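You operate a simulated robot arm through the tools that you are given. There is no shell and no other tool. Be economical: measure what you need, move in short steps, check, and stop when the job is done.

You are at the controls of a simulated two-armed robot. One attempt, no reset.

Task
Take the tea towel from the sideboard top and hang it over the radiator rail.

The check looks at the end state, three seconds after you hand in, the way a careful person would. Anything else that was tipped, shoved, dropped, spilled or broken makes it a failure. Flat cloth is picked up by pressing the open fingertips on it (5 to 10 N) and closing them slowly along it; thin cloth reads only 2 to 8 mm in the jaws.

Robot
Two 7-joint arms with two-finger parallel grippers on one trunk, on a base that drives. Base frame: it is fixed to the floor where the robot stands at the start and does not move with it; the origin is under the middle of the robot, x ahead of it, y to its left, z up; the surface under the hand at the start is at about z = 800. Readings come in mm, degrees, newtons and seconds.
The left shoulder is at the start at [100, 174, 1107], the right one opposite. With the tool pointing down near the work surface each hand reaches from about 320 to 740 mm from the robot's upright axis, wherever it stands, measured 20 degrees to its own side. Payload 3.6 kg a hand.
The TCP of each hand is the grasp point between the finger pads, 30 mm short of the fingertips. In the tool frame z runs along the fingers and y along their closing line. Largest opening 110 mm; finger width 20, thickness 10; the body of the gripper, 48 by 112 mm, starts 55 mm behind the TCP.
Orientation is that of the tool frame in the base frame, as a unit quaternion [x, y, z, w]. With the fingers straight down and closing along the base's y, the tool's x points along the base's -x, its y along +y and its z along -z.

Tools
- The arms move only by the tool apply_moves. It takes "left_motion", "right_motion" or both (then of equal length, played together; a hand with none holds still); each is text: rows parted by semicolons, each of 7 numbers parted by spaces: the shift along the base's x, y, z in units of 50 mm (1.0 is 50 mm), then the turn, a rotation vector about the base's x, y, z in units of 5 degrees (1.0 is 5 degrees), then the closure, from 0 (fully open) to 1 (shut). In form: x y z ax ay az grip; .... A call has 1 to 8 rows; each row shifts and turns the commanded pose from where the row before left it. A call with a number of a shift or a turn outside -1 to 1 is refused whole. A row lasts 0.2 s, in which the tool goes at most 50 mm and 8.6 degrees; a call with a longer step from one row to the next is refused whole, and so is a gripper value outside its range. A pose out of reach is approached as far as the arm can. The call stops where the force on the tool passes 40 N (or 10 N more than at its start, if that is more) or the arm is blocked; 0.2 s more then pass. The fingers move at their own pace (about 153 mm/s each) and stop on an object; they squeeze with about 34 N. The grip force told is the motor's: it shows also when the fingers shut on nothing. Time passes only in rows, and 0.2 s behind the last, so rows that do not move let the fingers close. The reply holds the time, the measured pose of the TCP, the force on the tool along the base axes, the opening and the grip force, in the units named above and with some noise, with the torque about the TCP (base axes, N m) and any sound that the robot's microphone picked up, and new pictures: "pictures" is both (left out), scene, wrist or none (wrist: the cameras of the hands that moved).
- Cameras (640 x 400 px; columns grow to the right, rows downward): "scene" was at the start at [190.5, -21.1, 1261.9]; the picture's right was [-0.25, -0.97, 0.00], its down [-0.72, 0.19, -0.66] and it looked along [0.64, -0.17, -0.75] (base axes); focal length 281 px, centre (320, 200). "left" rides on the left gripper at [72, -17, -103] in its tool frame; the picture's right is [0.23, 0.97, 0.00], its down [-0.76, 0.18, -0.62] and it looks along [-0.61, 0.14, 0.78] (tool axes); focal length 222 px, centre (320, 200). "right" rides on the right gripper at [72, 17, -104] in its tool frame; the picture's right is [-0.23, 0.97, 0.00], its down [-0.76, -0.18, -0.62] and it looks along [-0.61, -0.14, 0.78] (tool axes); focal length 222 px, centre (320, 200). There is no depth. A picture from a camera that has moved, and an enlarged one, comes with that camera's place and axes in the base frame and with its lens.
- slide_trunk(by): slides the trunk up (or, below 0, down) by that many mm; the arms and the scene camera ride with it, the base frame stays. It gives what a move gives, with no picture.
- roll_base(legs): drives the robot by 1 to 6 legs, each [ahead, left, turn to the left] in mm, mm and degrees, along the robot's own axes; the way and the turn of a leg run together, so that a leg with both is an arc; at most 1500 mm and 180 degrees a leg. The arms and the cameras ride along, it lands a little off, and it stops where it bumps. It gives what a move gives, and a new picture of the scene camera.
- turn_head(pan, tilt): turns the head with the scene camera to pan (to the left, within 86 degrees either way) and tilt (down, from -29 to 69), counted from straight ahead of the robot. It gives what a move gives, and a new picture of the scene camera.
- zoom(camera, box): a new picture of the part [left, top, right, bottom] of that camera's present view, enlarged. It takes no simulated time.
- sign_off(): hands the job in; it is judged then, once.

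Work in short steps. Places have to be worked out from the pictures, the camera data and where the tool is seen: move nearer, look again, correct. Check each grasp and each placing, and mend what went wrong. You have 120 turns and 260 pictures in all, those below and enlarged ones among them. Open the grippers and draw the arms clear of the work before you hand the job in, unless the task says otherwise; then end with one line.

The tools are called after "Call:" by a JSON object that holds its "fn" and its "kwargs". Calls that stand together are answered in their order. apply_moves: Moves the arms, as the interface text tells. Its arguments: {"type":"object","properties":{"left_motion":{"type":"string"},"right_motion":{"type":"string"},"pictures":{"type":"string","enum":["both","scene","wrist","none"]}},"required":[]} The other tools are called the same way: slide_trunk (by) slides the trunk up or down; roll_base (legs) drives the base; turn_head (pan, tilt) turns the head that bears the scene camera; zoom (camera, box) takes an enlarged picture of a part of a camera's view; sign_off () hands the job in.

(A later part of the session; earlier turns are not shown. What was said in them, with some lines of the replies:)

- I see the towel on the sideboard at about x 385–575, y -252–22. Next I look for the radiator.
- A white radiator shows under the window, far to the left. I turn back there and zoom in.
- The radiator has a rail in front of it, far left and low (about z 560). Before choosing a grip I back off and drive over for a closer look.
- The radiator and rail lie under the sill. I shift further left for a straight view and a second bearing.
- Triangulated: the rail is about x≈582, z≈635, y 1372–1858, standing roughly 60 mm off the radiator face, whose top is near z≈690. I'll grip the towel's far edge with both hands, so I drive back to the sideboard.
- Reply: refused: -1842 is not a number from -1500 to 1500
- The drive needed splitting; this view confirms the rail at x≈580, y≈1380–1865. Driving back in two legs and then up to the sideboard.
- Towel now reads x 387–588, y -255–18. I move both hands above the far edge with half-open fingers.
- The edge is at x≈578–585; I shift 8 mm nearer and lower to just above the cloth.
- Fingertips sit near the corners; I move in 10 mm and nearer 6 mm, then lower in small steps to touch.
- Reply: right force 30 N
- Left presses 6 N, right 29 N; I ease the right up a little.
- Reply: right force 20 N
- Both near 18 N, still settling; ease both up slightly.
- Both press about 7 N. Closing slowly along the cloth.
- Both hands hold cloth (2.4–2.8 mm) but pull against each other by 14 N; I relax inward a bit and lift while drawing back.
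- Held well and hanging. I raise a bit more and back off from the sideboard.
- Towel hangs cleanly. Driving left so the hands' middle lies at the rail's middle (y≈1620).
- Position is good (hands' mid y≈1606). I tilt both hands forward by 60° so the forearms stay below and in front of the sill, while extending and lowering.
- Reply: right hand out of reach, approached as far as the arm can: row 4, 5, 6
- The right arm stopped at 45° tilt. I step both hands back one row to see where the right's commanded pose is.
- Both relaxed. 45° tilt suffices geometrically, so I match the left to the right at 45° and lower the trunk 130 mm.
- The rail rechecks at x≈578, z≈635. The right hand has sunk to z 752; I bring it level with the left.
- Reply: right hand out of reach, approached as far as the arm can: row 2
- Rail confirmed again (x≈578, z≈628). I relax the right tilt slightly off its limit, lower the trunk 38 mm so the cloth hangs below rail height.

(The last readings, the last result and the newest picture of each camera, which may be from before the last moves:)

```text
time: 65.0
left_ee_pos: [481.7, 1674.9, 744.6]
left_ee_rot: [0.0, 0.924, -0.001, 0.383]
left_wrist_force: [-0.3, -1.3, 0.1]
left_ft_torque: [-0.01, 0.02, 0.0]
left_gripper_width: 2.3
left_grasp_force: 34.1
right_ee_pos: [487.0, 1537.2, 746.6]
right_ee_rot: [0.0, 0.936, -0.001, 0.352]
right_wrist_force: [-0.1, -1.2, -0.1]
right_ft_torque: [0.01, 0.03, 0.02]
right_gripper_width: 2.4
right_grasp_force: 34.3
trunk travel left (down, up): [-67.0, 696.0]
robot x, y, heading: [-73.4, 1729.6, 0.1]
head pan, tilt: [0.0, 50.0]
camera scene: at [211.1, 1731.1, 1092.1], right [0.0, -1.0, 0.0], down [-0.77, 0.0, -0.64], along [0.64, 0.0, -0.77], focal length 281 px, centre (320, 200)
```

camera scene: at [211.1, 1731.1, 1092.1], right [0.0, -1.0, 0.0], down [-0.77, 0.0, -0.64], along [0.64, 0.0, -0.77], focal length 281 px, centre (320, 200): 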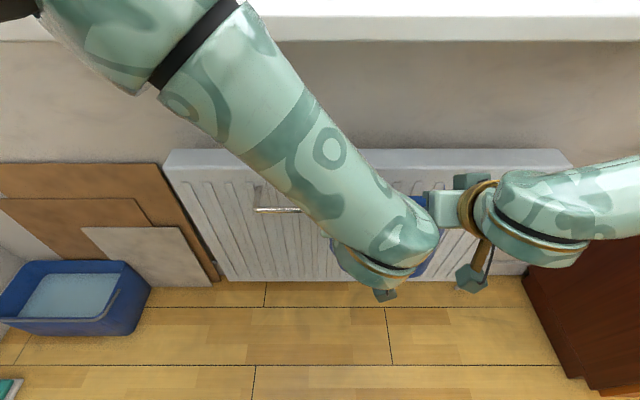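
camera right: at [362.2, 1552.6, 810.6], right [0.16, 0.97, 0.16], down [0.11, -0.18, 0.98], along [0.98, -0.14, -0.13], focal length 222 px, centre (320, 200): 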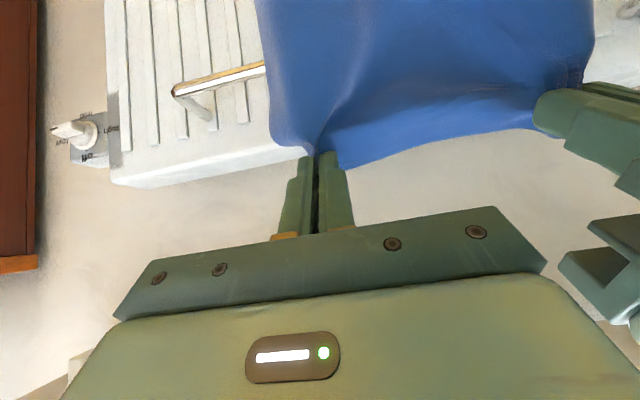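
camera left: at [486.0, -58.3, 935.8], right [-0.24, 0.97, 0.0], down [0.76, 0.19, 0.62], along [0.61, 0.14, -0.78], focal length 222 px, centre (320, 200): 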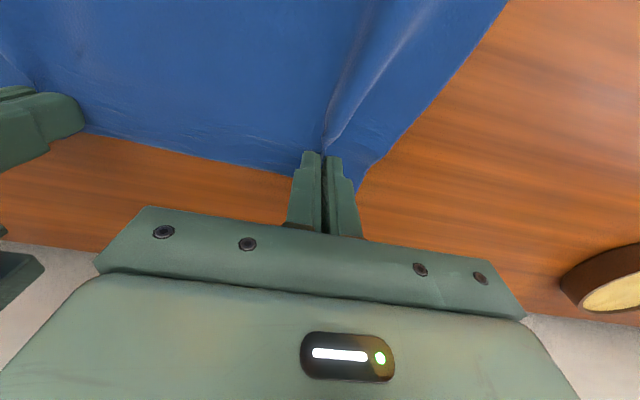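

The elbows ride near the sill height, so rather than driving nearer I extend the arms forward over the rail (keeps elbows clear).

Call:
{"fn": "apply_moves", "kwargs": {"left_motion": ".45 0 0 0 0 0 1;.45 0 0 0 0 0 1;.45 0 0 0 0 0 1", "right_motion": ".43 0 0 0 0 0 1;.43 0 0 0 0 0 1;.43 0 0 0 0 0 1"}}

```text
time: 65.8
left_ee_pos: [549.5, 1675.4, 744.1]
left_ee_rot: [0.0, 0.924, -0.001, 0.383]
left_wrist_force: [0.2, -0.4, -0.2]
left_ft_torque: [0.04, 0.02, 0.0]
left_gripper_width: 2.5
left_grasp_force: 33.9
right_ee_pos: [552.5, 1535.5, 746.6]
right_ee_rot: [0.0, 0.936, -0.001, 0.353]
right_wrist_force: [-0.9, 0.4, -0.6]
right_ft_torque: [0.03, -0.01, -0.02]
right_gripper_width: 2.5
right_grasp_force: 33.7
trunk travel left (down, up): [-67.0, 696.0]
robot x, y, heading: [-73.6, 1731.6, 0.2]
head pan, tilt: [0.0, 50.0]
camera scene: at [211.6, 1731.1, 1091.9], right [0.0, -1.0, 0.0], down [-0.77, 0.0, -0.64], along [0.64, 0.0, -0.77], focal length 281 px, centre (320, 200)
camera right: at [428.7, 1552.6, 775.4], right [0.17, 0.97, 0.15], down [0.16, -0.18, 0.97], along [0.97, -0.14, -0.19], focal length 222 px, centre (320, 200)
camera left: at [423.9, 1660.3, 766.8], right [-0.16, 0.97, -0.16], down [0.1, 0.18, 0.98], along [0.98, 0.14, -0.12], focal length 222 px, centre (320, 200)
```

scene: 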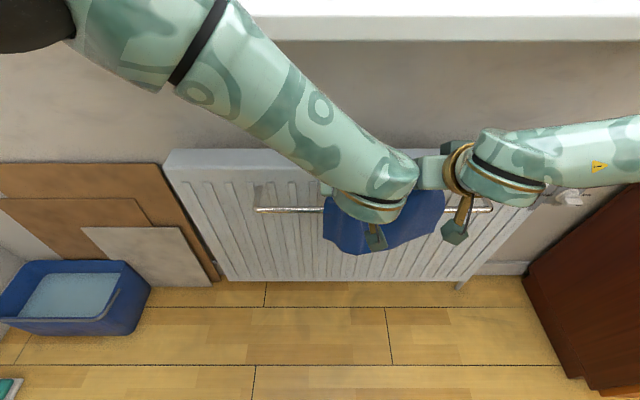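
right: 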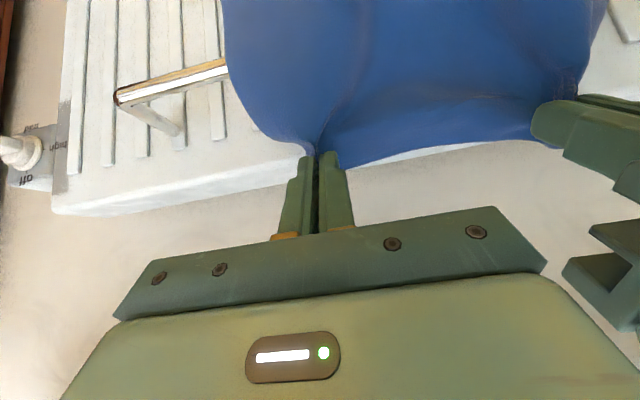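
left: 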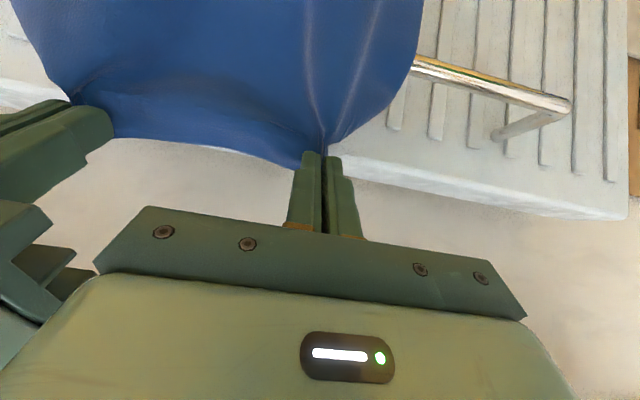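

Cloth reaches the rail plane. Continue forward 60 mm over the rail.

Call:
{"fn": "apply_moves", "kwargs": {"left_motion": ".4 0 0 0 0 0 1;.4 0 0 0 0 0 1;.4 0 0 0 0 0 1;0 0 0 0 0 0 1;0 0 0 0 0 0 1", "right_motion": ".38 0 0 0 0 0 1;.38 0 0 0 0 0 1;.38 0 0 0 0 0 1;0 0 0 0 0 0 1;0 0 0 0 0 0 1"}}

```text
time: 67.0
left_ee_pos: [608.7, 1675.7, 743.9]
left_ee_rot: [0.0, 0.924, -0.001, 0.383]
left_wrist_force: [1.0, 0.1, 0.5]
left_ft_torque: [-0.01, 0.02, 0.01]
left_gripper_width: 2.2
left_grasp_force: 33.7
right_ee_pos: [607.4, 1534.7, 746.5]
right_ee_rot: [0.0, 0.935, 0.0, 0.354]
right_wrist_force: [0.4, -0.1, -0.2]
right_ft_torque: [-0.02, 0.0, 0.03]
right_gripper_width: 2.4
right_grasp_force: 34.3
trunk travel left (down, up): [-67.0, 696.0]
robot x, y, heading: [-73.1, 1730.9, 0.2]
head pan, tilt: [0.0, 50.0]
camera scene: at [211.3, 1731.1, 1092.1], right [0.0, -1.0, 0.0], down [-0.77, 0.0, -0.64], along [0.64, 0.0, -0.77], focal length 281 px, centre (320, 200)
camera right: at [485.1, 1552.7, 775.2], right [0.17, 0.97, 0.15], down [0.16, -0.18, 0.97], along [0.97, -0.14, -0.19], focal length 222 px, centre (320, 200)
camera left: at [483.8, 1660.1, 766.5], right [-0.16, 0.97, -0.16], down [0.1, 0.18, 0.98], along [0.98, 0.14, -0.12], focal length 222 px, centre (320, 200)
```

scene: 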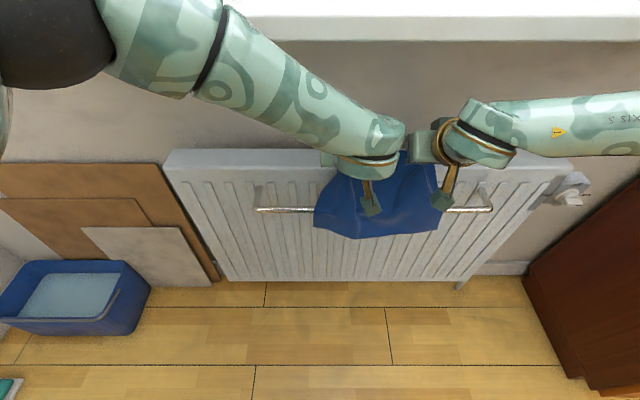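
right: 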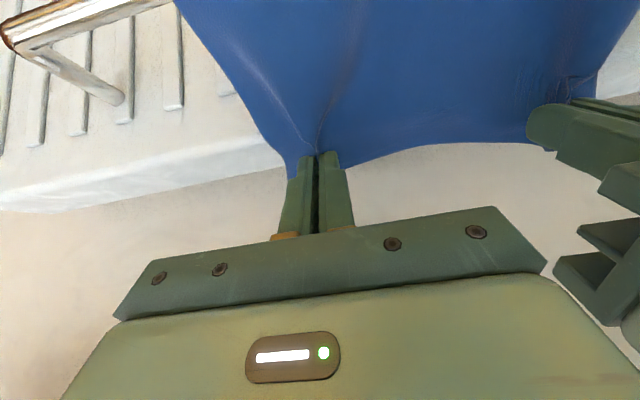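
left: 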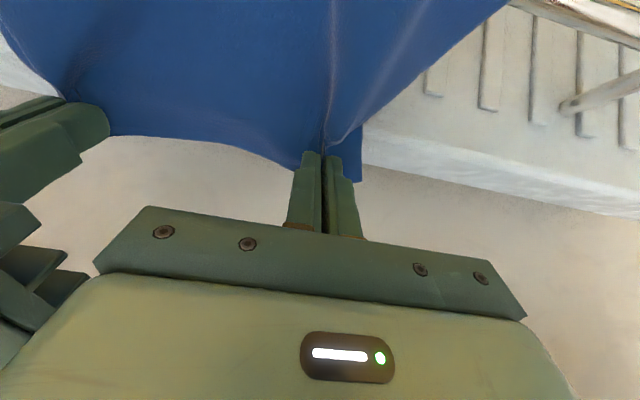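

The towel now lies over the rail with its front part hanging down. I lower the hands about 35 mm into the space behind the rail before releasing.

Call:
{"fn": "apply_moves", "kwargs": {"left_motion": "-.05 0 -.25 0 0 0 1;-.05 0 -.25 0 0 0 1;0 0 -.2 0 0 0 1;0 0 0 0 0 0 1;0 0 0 0 0 0 1", "right_motion": "-.03 0 -.25 0 0 0 1;-.03 0 -.25 0 0 0 1;0 0 -.22 0 0 0 1;0 0 0 0 0 0 1;0 0 0 0 0 0 1"}}

Call:
{"fn": "zoom", "kwargs": {"camera": "scene", "box": [240, 110, 520, 285]}}

```text
time: 68.2
left_ee_pos: [599.0, 1673.3, 718.6]
left_ee_rot: [0.0, 0.92, -0.003, 0.391]
left_wrist_force: [-13.1, 4.2, 23.1]
left_ft_torque: [-0.01, -0.28, 0.27]
left_gripper_width: 2.3
left_grasp_force: 33.6
right_ee_pos: [600.6, 1536.9, 720.6]
right_ee_rot: [-0.001, 0.932, 0.002, 0.362]
right_wrist_force: [-27.5, -4.2, 30.9]
right_ft_torque: [-0.12, -0.14, -0.14]
right_gripper_width: 2.4
right_grasp_force: 34.4
trunk travel left (down, up): [-67.0, 696.0]
robot x, y, heading: [-71.5, 1735.2, -0.0]
head pan, tilt: [0.0, 50.0]
stopped in row 5 (right hand): the force on the tool passed its limit at 41 N (the readings are from after the stop); the commanded pose is now the measured one
camera scene: at [201.7, 1731.5, 1094.5], right [0.0, -1.0, 0.0], down [-0.76, 0.0, -0.65], along [0.65, 0.0, -0.76], focal length 281 px, centre (320, 200)
camera right: at [475.9, 1553.9, 748.0], right [0.17, 0.97, 0.16], down [0.14, -0.18, 0.97], along [0.98, -0.14, -0.17], focal length 222 px, centre (320, 200)
camera left: at [473.5, 1658.1, 739.4], right [-0.15, 0.97, -0.17], down [0.08, 0.18, 0.98], along [0.98, 0.14, -0.11], focal length 222 px, centre (320, 200)
```

scene: 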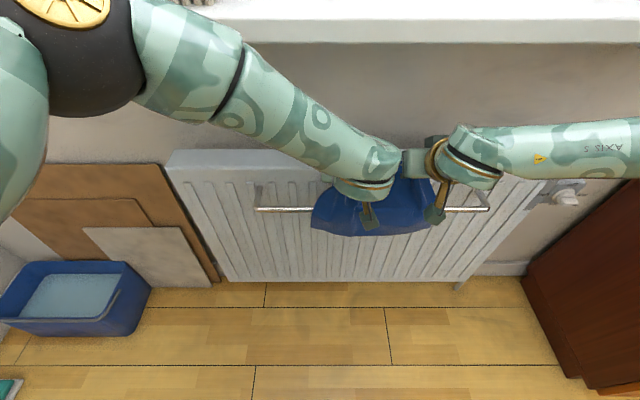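
right: 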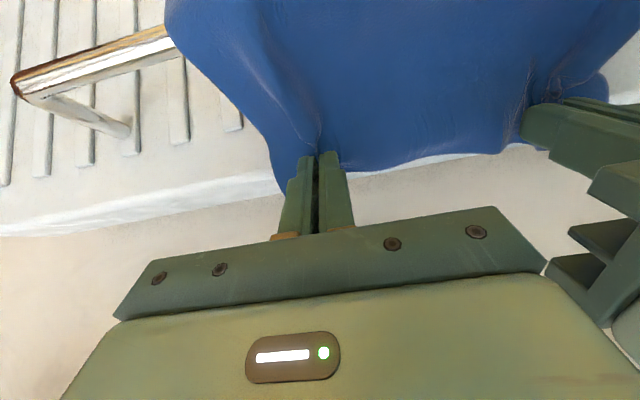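
left: 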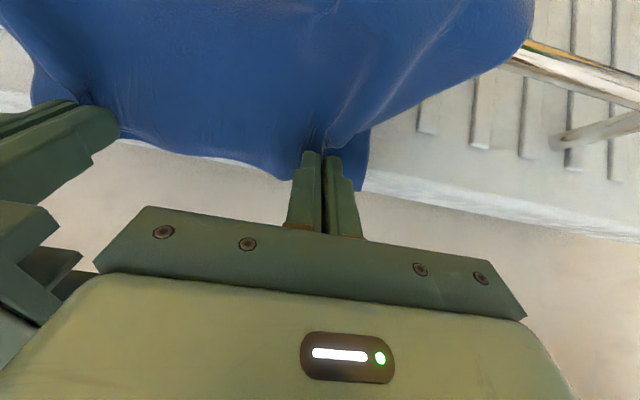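

```text
2.29 times, centred on (380, 198) of scene
camera zoom: at [201.7, 1731.5, 1094.5], right [0.0, -1.0, 0.0], down [-0.76, 0.0, -0.65], along [0.65, 0.0, -0.76], focal length 641 px, centre (183, 206)
```

zoom: 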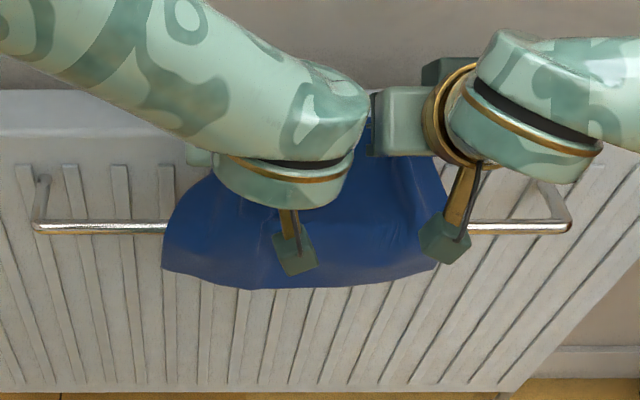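

The fingertips rest on the radiator's top edge (30 N), so its face is nearer (~x 622). I back off up and toward me, then lower into the gap behind the rail.

Call:
{"fn": "apply_moves", "kwargs": {"left_motion": "-.15 0 .16 0 0 0 1;-.2 0 .04 0 0 0 1;0 0 -.2 0 0 0 1;0 0 -.2 0 0 0 1;0 0 -.1 0 0 0 1;0 0 0 0 0 0 1", "right_motion": "-.2 0 .16 0 0 0 1;-.2 0 .04 0 0 0 1;0 0 -.2 0 0 0 1;0 0 -.2 0 0 0 1;0 0 -.1 0 0 0 1;0 0 0 0 0 0 1"}}

```text
time: 69.6
left_ee_pos: [586.9, 1672.8, 695.9]
left_ee_rot: [0.001, 0.923, -0.002, 0.385]
left_wrist_force: [0.1, 0.3, -0.7]
left_ft_torque: [0.02, 0.02, 0.04]
left_gripper_width: 2.2
left_grasp_force: 33.7
right_ee_pos: [585.6, 1536.6, 696.8]
right_ee_rot: [0.001, 0.934, 0.001, 0.357]
right_wrist_force: [0.8, 0.3, -0.6]
right_ft_torque: [-0.01, 0.0, 0.03]
right_gripper_width: 2.3
right_grasp_force: 34.0
trunk travel left (down, up): [-67.0, 696.0]
robot x, y, heading: [-66.9, 1734.2, 0.1]
head pan, tilt: [0.0, 50.0]
camera scene: at [210.8, 1730.9, 1092.1], right [0.0, -1.0, 0.0], down [-0.77, 0.0, -0.64], along [0.64, 0.0, -0.77], focal length 281 px, centre (320, 200)
camera right: at [461.9, 1553.2, 725.8], right [0.17, 0.97, 0.15], down [0.15, -0.18, 0.97], along [0.97, -0.14, -0.18], focal length 222 px, centre (320, 200)
camera left: at [461.3, 1658.5, 717.5], right [-0.16, 0.97, -0.17], down [0.09, 0.18, 0.98], along [0.98, 0.14, -0.12], focal length 222 px, centre (320, 200)
```

scene: 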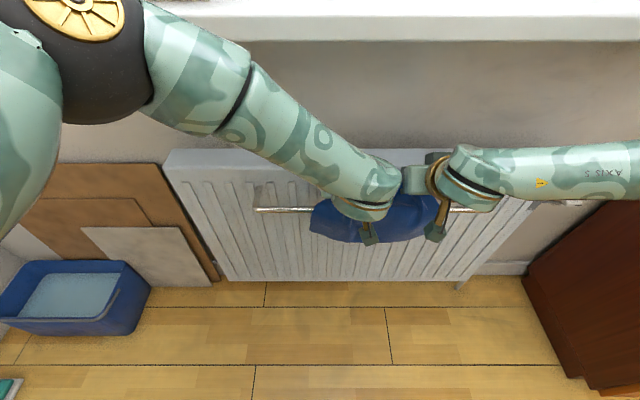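
right: 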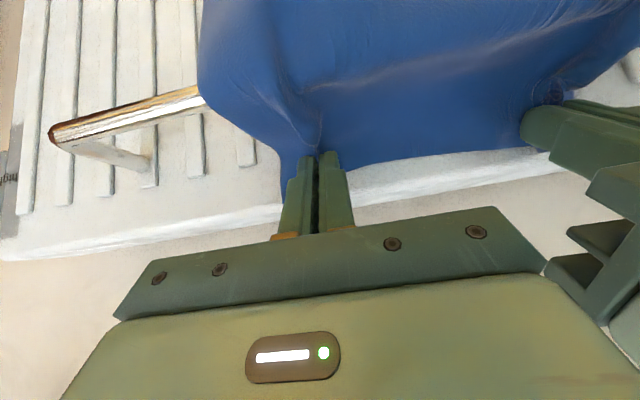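
left: 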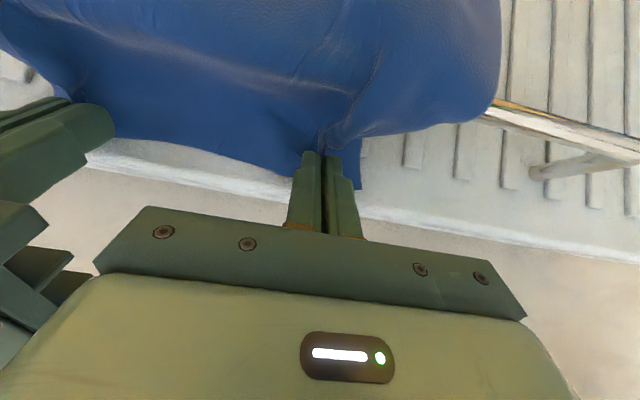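

No contact now and slack cloth falls behind the rail. I lower a further 40 mm so the held edge goes down behind the rail.

Call:
{"fn": "apply_moves", "kwargs": {"left_motion": "-.08 0 -.2 0 0 0 1;-.06 0 -.2 0 0 0 1;0 0 -.2 0 0 0 1;0 0 -.2 0 0 0 1;0 0 0 0 0 0 1", "right_motion": "-.08 0 -.2 0 0 0 1;-.06 0 -.2 0 0 0 1;0 0 -.2 0 0 0 1;0 0 -.2 0 0 0 1;0 0 0 0 0 0 1"}}

```text
time: 70.8
left_ee_pos: [579.6, 1673.7, 657.5]
left_ee_rot: [0.001, 0.923, -0.003, 0.385]
left_wrist_force: [0.7, 0.7, 0.2]
left_ft_torque: [0.0, 0.01, -0.01]
left_gripper_width: 2.3
left_grasp_force: 34.1
right_ee_pos: [578.4, 1536.5, 657.8]
right_ee_rot: [0.0, 0.935, 0.001, 0.355]
right_wrist_force: [-0.2, 0.1, 0.1]
right_ft_torque: [0.0, 0.03, 0.01]
right_gripper_width: 2.2
right_grasp_force: 33.9
trunk travel left (down, up): [-67.0, 696.0]
robot x, y, heading: [-72.4, 1731.1, -0.0]
head pan, tilt: [0.0, 50.0]
camera scene: at [210.9, 1730.9, 1092.1], right [0.0, -1.0, 0.0], down [-0.77, 0.0, -0.64], along [0.64, 0.0, -0.77], focal length 281 px, centre (320, 200)
camera right: at [455.4, 1552.9, 686.1], right [0.17, 0.97, 0.15], down [0.15, -0.18, 0.97], along [0.97, -0.14, -0.18], focal length 222 px, centre (320, 200)
camera left: at [454.4, 1658.2, 677.6], right [-0.16, 0.97, -0.17], down [0.09, 0.18, 0.98], along [0.98, 0.14, -0.12], focal length 222 px, centre (320, 200)
```

scene: 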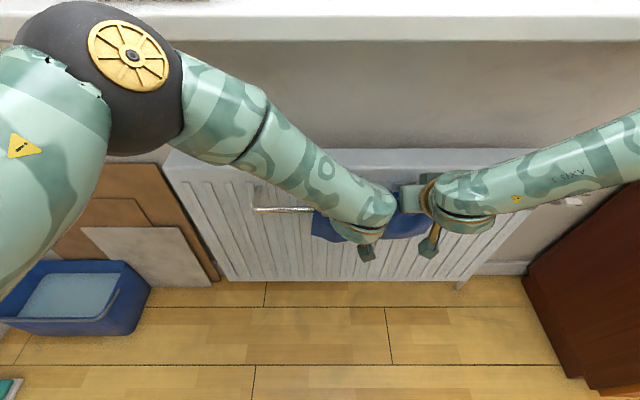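
right: 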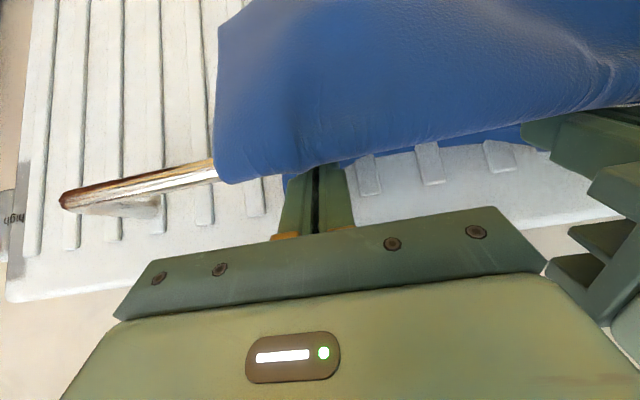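
left: 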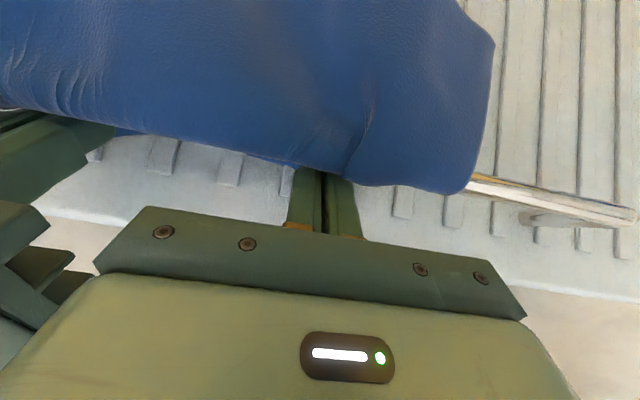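

The towel lies over the rail with the held edge down behind it. I release by opening modestly and look.

Call:
{"fn": "apply_moves", "kwargs": {"left_motion": "0 0 0 0 0 0 .95;0 0 0 0 0 0 .85;0 0 0 0 0 0 .8;0 0 0 0 0 0 .8;0 0 0 0 0 0 .8", "right_motion": "0 0 0 0 0 0 .95;0 0 0 0 0 0 .85;0 0 0 0 0 0 .8;0 0 0 0 0 0 .8;0 0 0 0 0 0 .8"}}

```text
time: 72.0
left_ee_pos: [580.1, 1673.5, 655.7]
left_ee_rot: [0.001, 0.923, -0.002, 0.386]
left_wrist_force: [0.3, 1.2, 1.1]
left_ft_torque: [-0.02, -0.02, -0.01]
left_gripper_width: 21.9
left_grasp_force: 0.1
right_ee_pos: [578.3, 1535.9, 657.8]
right_ee_rot: [0.001, 0.935, 0.0, 0.355]
right_wrist_force: [-0.8, -0.7, 0.0]
right_ft_torque: [0.04, -0.02, 0.02]
right_gripper_width: 21.9
right_grasp_force: 0.1
trunk travel left (down, up): [-67.0, 696.0]
robot x, y, heading: [-73.3, 1728.8, 0.0]
head pan, tilt: [0.0, 50.0]
camera scene: at [210.9, 1730.9, 1092.1], right [0.0, -1.0, 0.0], down [-0.77, 0.0, -0.64], along [0.64, 0.0, -0.77], focal length 281 px, centre (320, 200)
camera right: at [455.4, 1553.1, 686.2], right [0.17, 0.97, 0.15], down [0.15, -0.18, 0.97], along [0.97, -0.14, -0.18], focal length 222 px, centre (320, 200)
camera left: at [454.5, 1658.4, 677.8], right [-0.16, 0.97, -0.17], down [0.09, 0.18, 0.98], along [0.98, 0.14, -0.12], focal length 222 px, centre (320, 200)
```

scene: 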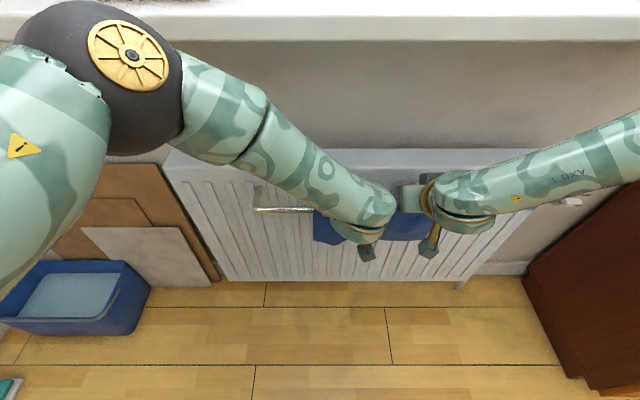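
right: 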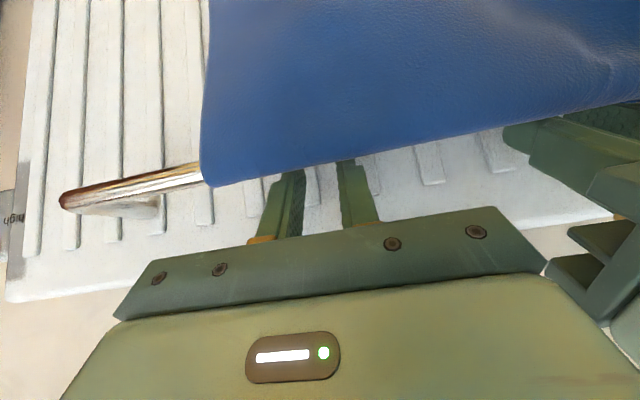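
left: 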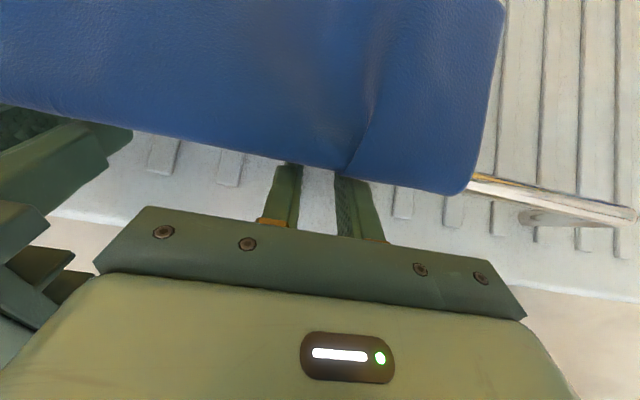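

Released; the towel stays over the rail. I lift the hands straight up out of the gap slowly, then back.

Call:
{"fn": "apply_moves", "kwargs": {"left_motion": "0 0 .2 0 0 0 .8;0 0 .4 0 0 0 .8;0 0 .5 0 0 0 .8;0 0 .6 0 0 0 .8;-.6 0 .3 0 0 0 .8;-.8 0 .2 0 0 0 .8;-.8 0 0 0 0 0 .8;-.8 0 0 0 0 0 .8", "right_motion": "0 0 .2 0 0 0 .8;0 0 .4 0 0 0 .8;0 0 .5 0 0 0 .8;0 0 .6 0 0 0 .8;-.6 0 .3 0 0 0 .8;-.8 0 .2 0 0 0 .8;-.8 0 0 0 0 0 .8;-.8 0 0 0 0 0 .8"}}

```text
time: 73.8
left_ee_pos: [429.3, 1673.4, 766.2]
left_ee_rot: [0.0, 0.923, -0.002, 0.385]
left_wrist_force: [-0.9, 0.0, -1.0]
left_ft_torque: [0.0, 0.0, 0.03]
left_gripper_width: 22.0
left_grasp_force: 0.0
right_ee_pos: [459.0, 1540.4, 765.9]
right_ee_rot: [0.001, 0.934, 0.0, 0.356]
right_wrist_force: [0.1, 0.5, 0.3]
right_ft_torque: [-0.02, -0.02, 0.0]
right_gripper_width: 21.8
right_grasp_force: 0.0
right hand out of reach, approached as far as the arm can: row 8
trunk travel left (down, up): [-67.0, 696.0]
robot x, y, heading: [-74.9, 1732.0, -0.2]
head pan, tilt: [0.0, 50.0]
camera scene: at [210.7, 1730.9, 1092.1], right [0.0, -1.0, 0.0], down [-0.77, 0.0, -0.64], along [0.64, 0.0, -0.77], focal length 281 px, centre (320, 200)
camera right: at [334.5, 1556.9, 793.5], right [0.17, 0.97, 0.15], down [0.15, -0.18, 0.97], along [0.97, -0.14, -0.18], focal length 222 px, centre (320, 200)
camera left: at [304.3, 1658.9, 788.4], right [-0.16, 0.97, -0.17], down [0.09, 0.18, 0.98], along [0.98, 0.14, -0.12], focal length 222 px, centre (320, 200)
```

scene: 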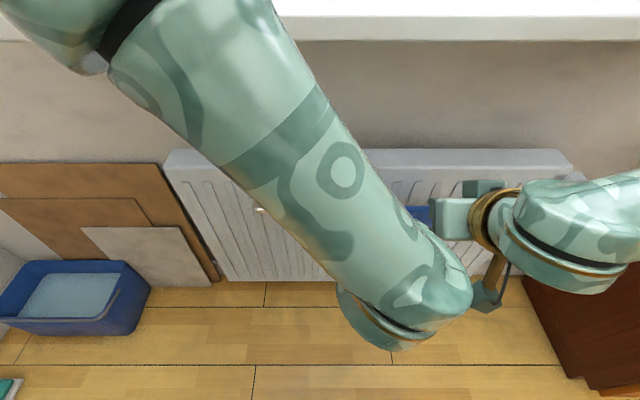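
right: 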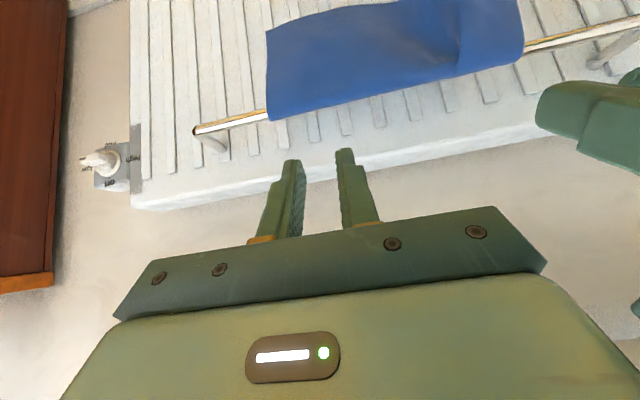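
left: 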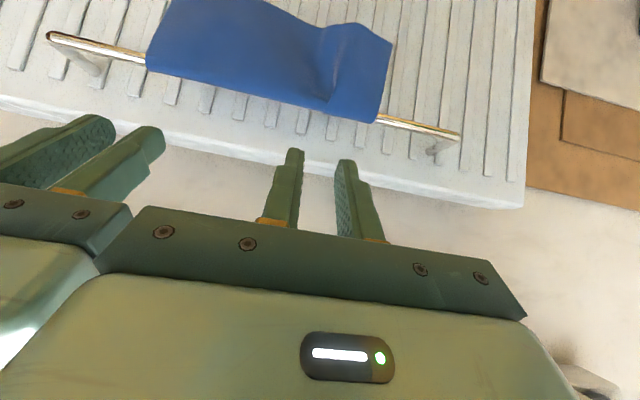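

The towel hangs over the rail on its own. I drive back and check that it stays put.

Call:
{"fn": "roll_base", "kwargs": {"legs": [[-350, 0, 0]]}}

Call:
{"fn": "apply_moves", "kwargs": {"left_motion": "0 .8 .5 0 0 0 0;0 .8 .5 0 0 0 0;0 .8 .5 0 0 0 0;0 .8 .5 0 0 0 0", "right_motion": "0 -.5 .5 0 .5 0 0;0 -.5 .5 0 .5 0 0;0 0 .5 0 .5 0 0;0 0 .5 0 .5 0 0", "pictures": "scene"}}

Call:
{"fn": "turn_head", "kwargs": {"pan": -12, "tilt": 35}}

Call:
{"fn": "zoom", "kwargs": {"camera": "scene", "box": [200, 120, 460, 283]}}

```text
time: 76.1
left_ee_pos: [79.7, 1675.8, 767.4]
left_ee_rot: [-0.001, 0.923, -0.002, 0.385]
left_wrist_force: [0.6, 0.0, -0.5]
left_ft_torque: [0.01, 0.0, -0.02]
left_gripper_width: 22.0
left_grasp_force: 0.1
right_ee_pos: [107.9, 1541.9, 765.0]
right_ee_rot: [-0.001, 0.934, 0.001, 0.357]
right_wrist_force: [-0.3, -0.3, 0.3]
right_ft_torque: [0.02, 0.03, -0.01]
right_gripper_width: 22.0
right_grasp_force: 0.1
trunk travel left (down, up): [-67.0, 696.0]
robot x, y, heading: [-424.2, 1733.3, -0.0]
head pan, tilt: [0.0, 50.0]
camera scene: at [-140.6, 1731.6, 1092.3], right [0.0, -1.0, 0.0], down [-0.77, 0.0, -0.64], along [0.64, 0.0, -0.77], focal length 281 px, centre (320, 200)
```

scene: 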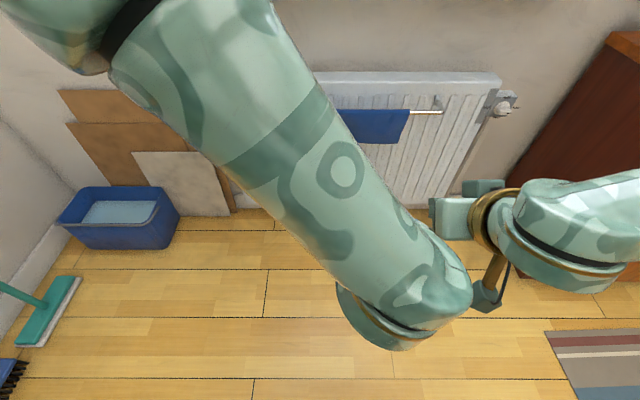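

```text
time: 77.1
left_ee_pos: [80.9, 1836.4, 867.4]
left_ee_rot: [0.0, 0.923, -0.003, 0.385]
left_wrist_force: [-0.6, 0.1, 0.0]
left_ft_torque: [0.0, -0.02, 0.02]
left_gripper_width: 110.1
left_grasp_force: 0.1
right_ee_pos: [107.4, 1492.6, 864.9]
right_ee_rot: [-0.001, 0.962, 0.0, 0.273]
right_wrist_force: [0.6, 0.1, 0.2]
right_ft_torque: [-0.01, 0.02, 0.01]
right_gripper_width: 109.8
right_grasp_force: 0.1
trunk travel left (down, up): [-67.0, 696.0]
robot x, y, heading: [-422.6, 1734.5, 0.2]
head pan, tilt: [0.0, 50.0]
camera scene: at [-140.4, 1732.5, 1092.2], right [0.0, -1.0, 0.0], down [-0.77, 0.0, -0.64], along [0.64, 0.0, -0.77], focal length 281 px, centre (320, 200)
```

scene: 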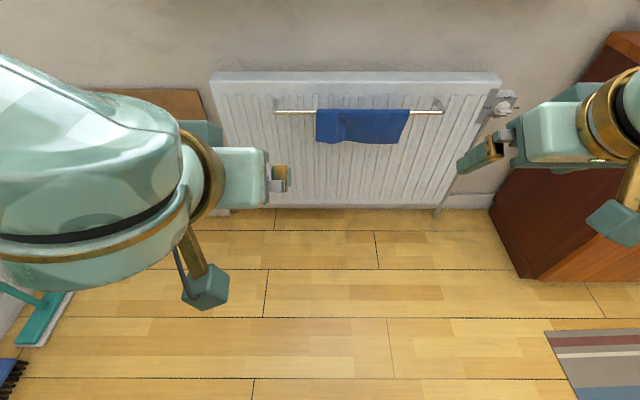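

```text
time: 77.8
left_ee_pos: [80.3, 1834.5, 867.2]
left_ee_rot: [-0.001, 0.923, -0.001, 0.385]
left_wrist_force: [0.2, -0.7, 0.7]
left_ft_torque: [0.0, 0.0, -0.02]
left_gripper_width: 110.0
left_grasp_force: 0.1
right_ee_pos: [108.4, 1491.9, 865.0]
right_ee_rot: [-0.002, 0.962, 0.002, 0.273]
right_wrist_force: [0.8, -0.1, 0.3]
right_ft_torque: [0.0, 0.03, -0.01]
right_gripper_width: 109.7
right_grasp_force: 0.0
trunk travel left (down, up): [-67.0, 696.0]
robot x, y, heading: [-421.7, 1730.6, -0.1]
head pan, tilt: [-12.0, 35.0]
camera scene: at [-131.0, 1713.4, 1113.8], right [-0.21, -0.98, 0.0], down [-0.56, 0.12, -0.82], along [0.8, -0.17, -0.57], focal length 281 px, centre (320, 200)
```

scene: 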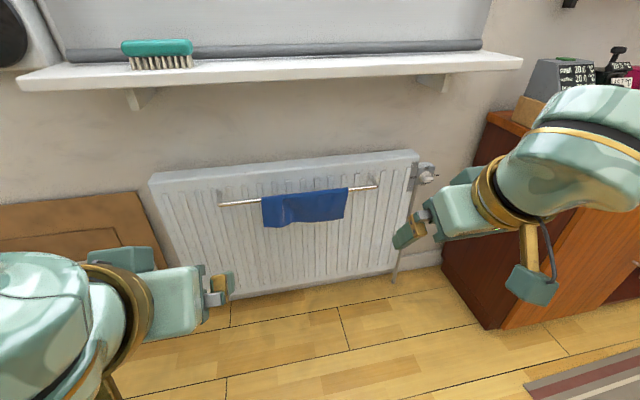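

```text
2.45 times, centred on (330, 202) of scene
camera zoom: at [-131.0, 1713.4, 1113.8], right [-0.21, -0.98, 0.0], down [-0.56, 0.12, -0.82], along [0.8, -0.17, -0.57], focal length 689 px, centre (296, 196)
```

zoom: 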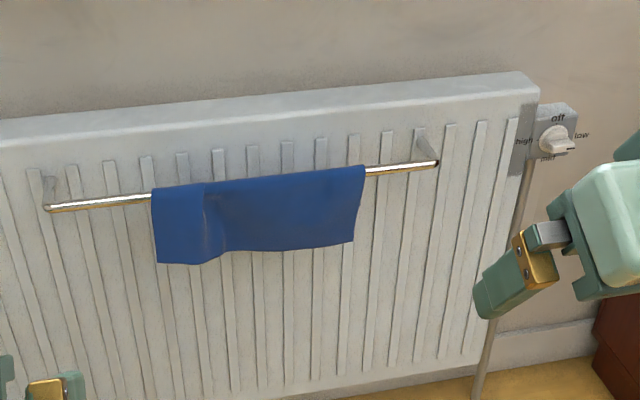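

The towel hangs steadily and about evenly over the rail, between the brackets. Nothing else was disturbed, the grippers are open and the arms are clear, so I hand in.

Call:
{"fn": "sign_off", "kwargs": {}}

```text
The job is handed in.
```

The tea towel is hanging over the radiator rail, about evenly front and back. Both grippers are open and the arms are clear. The fingertips touched the radiator's top edge once (about 41 N), and the pictures show nothing moved.
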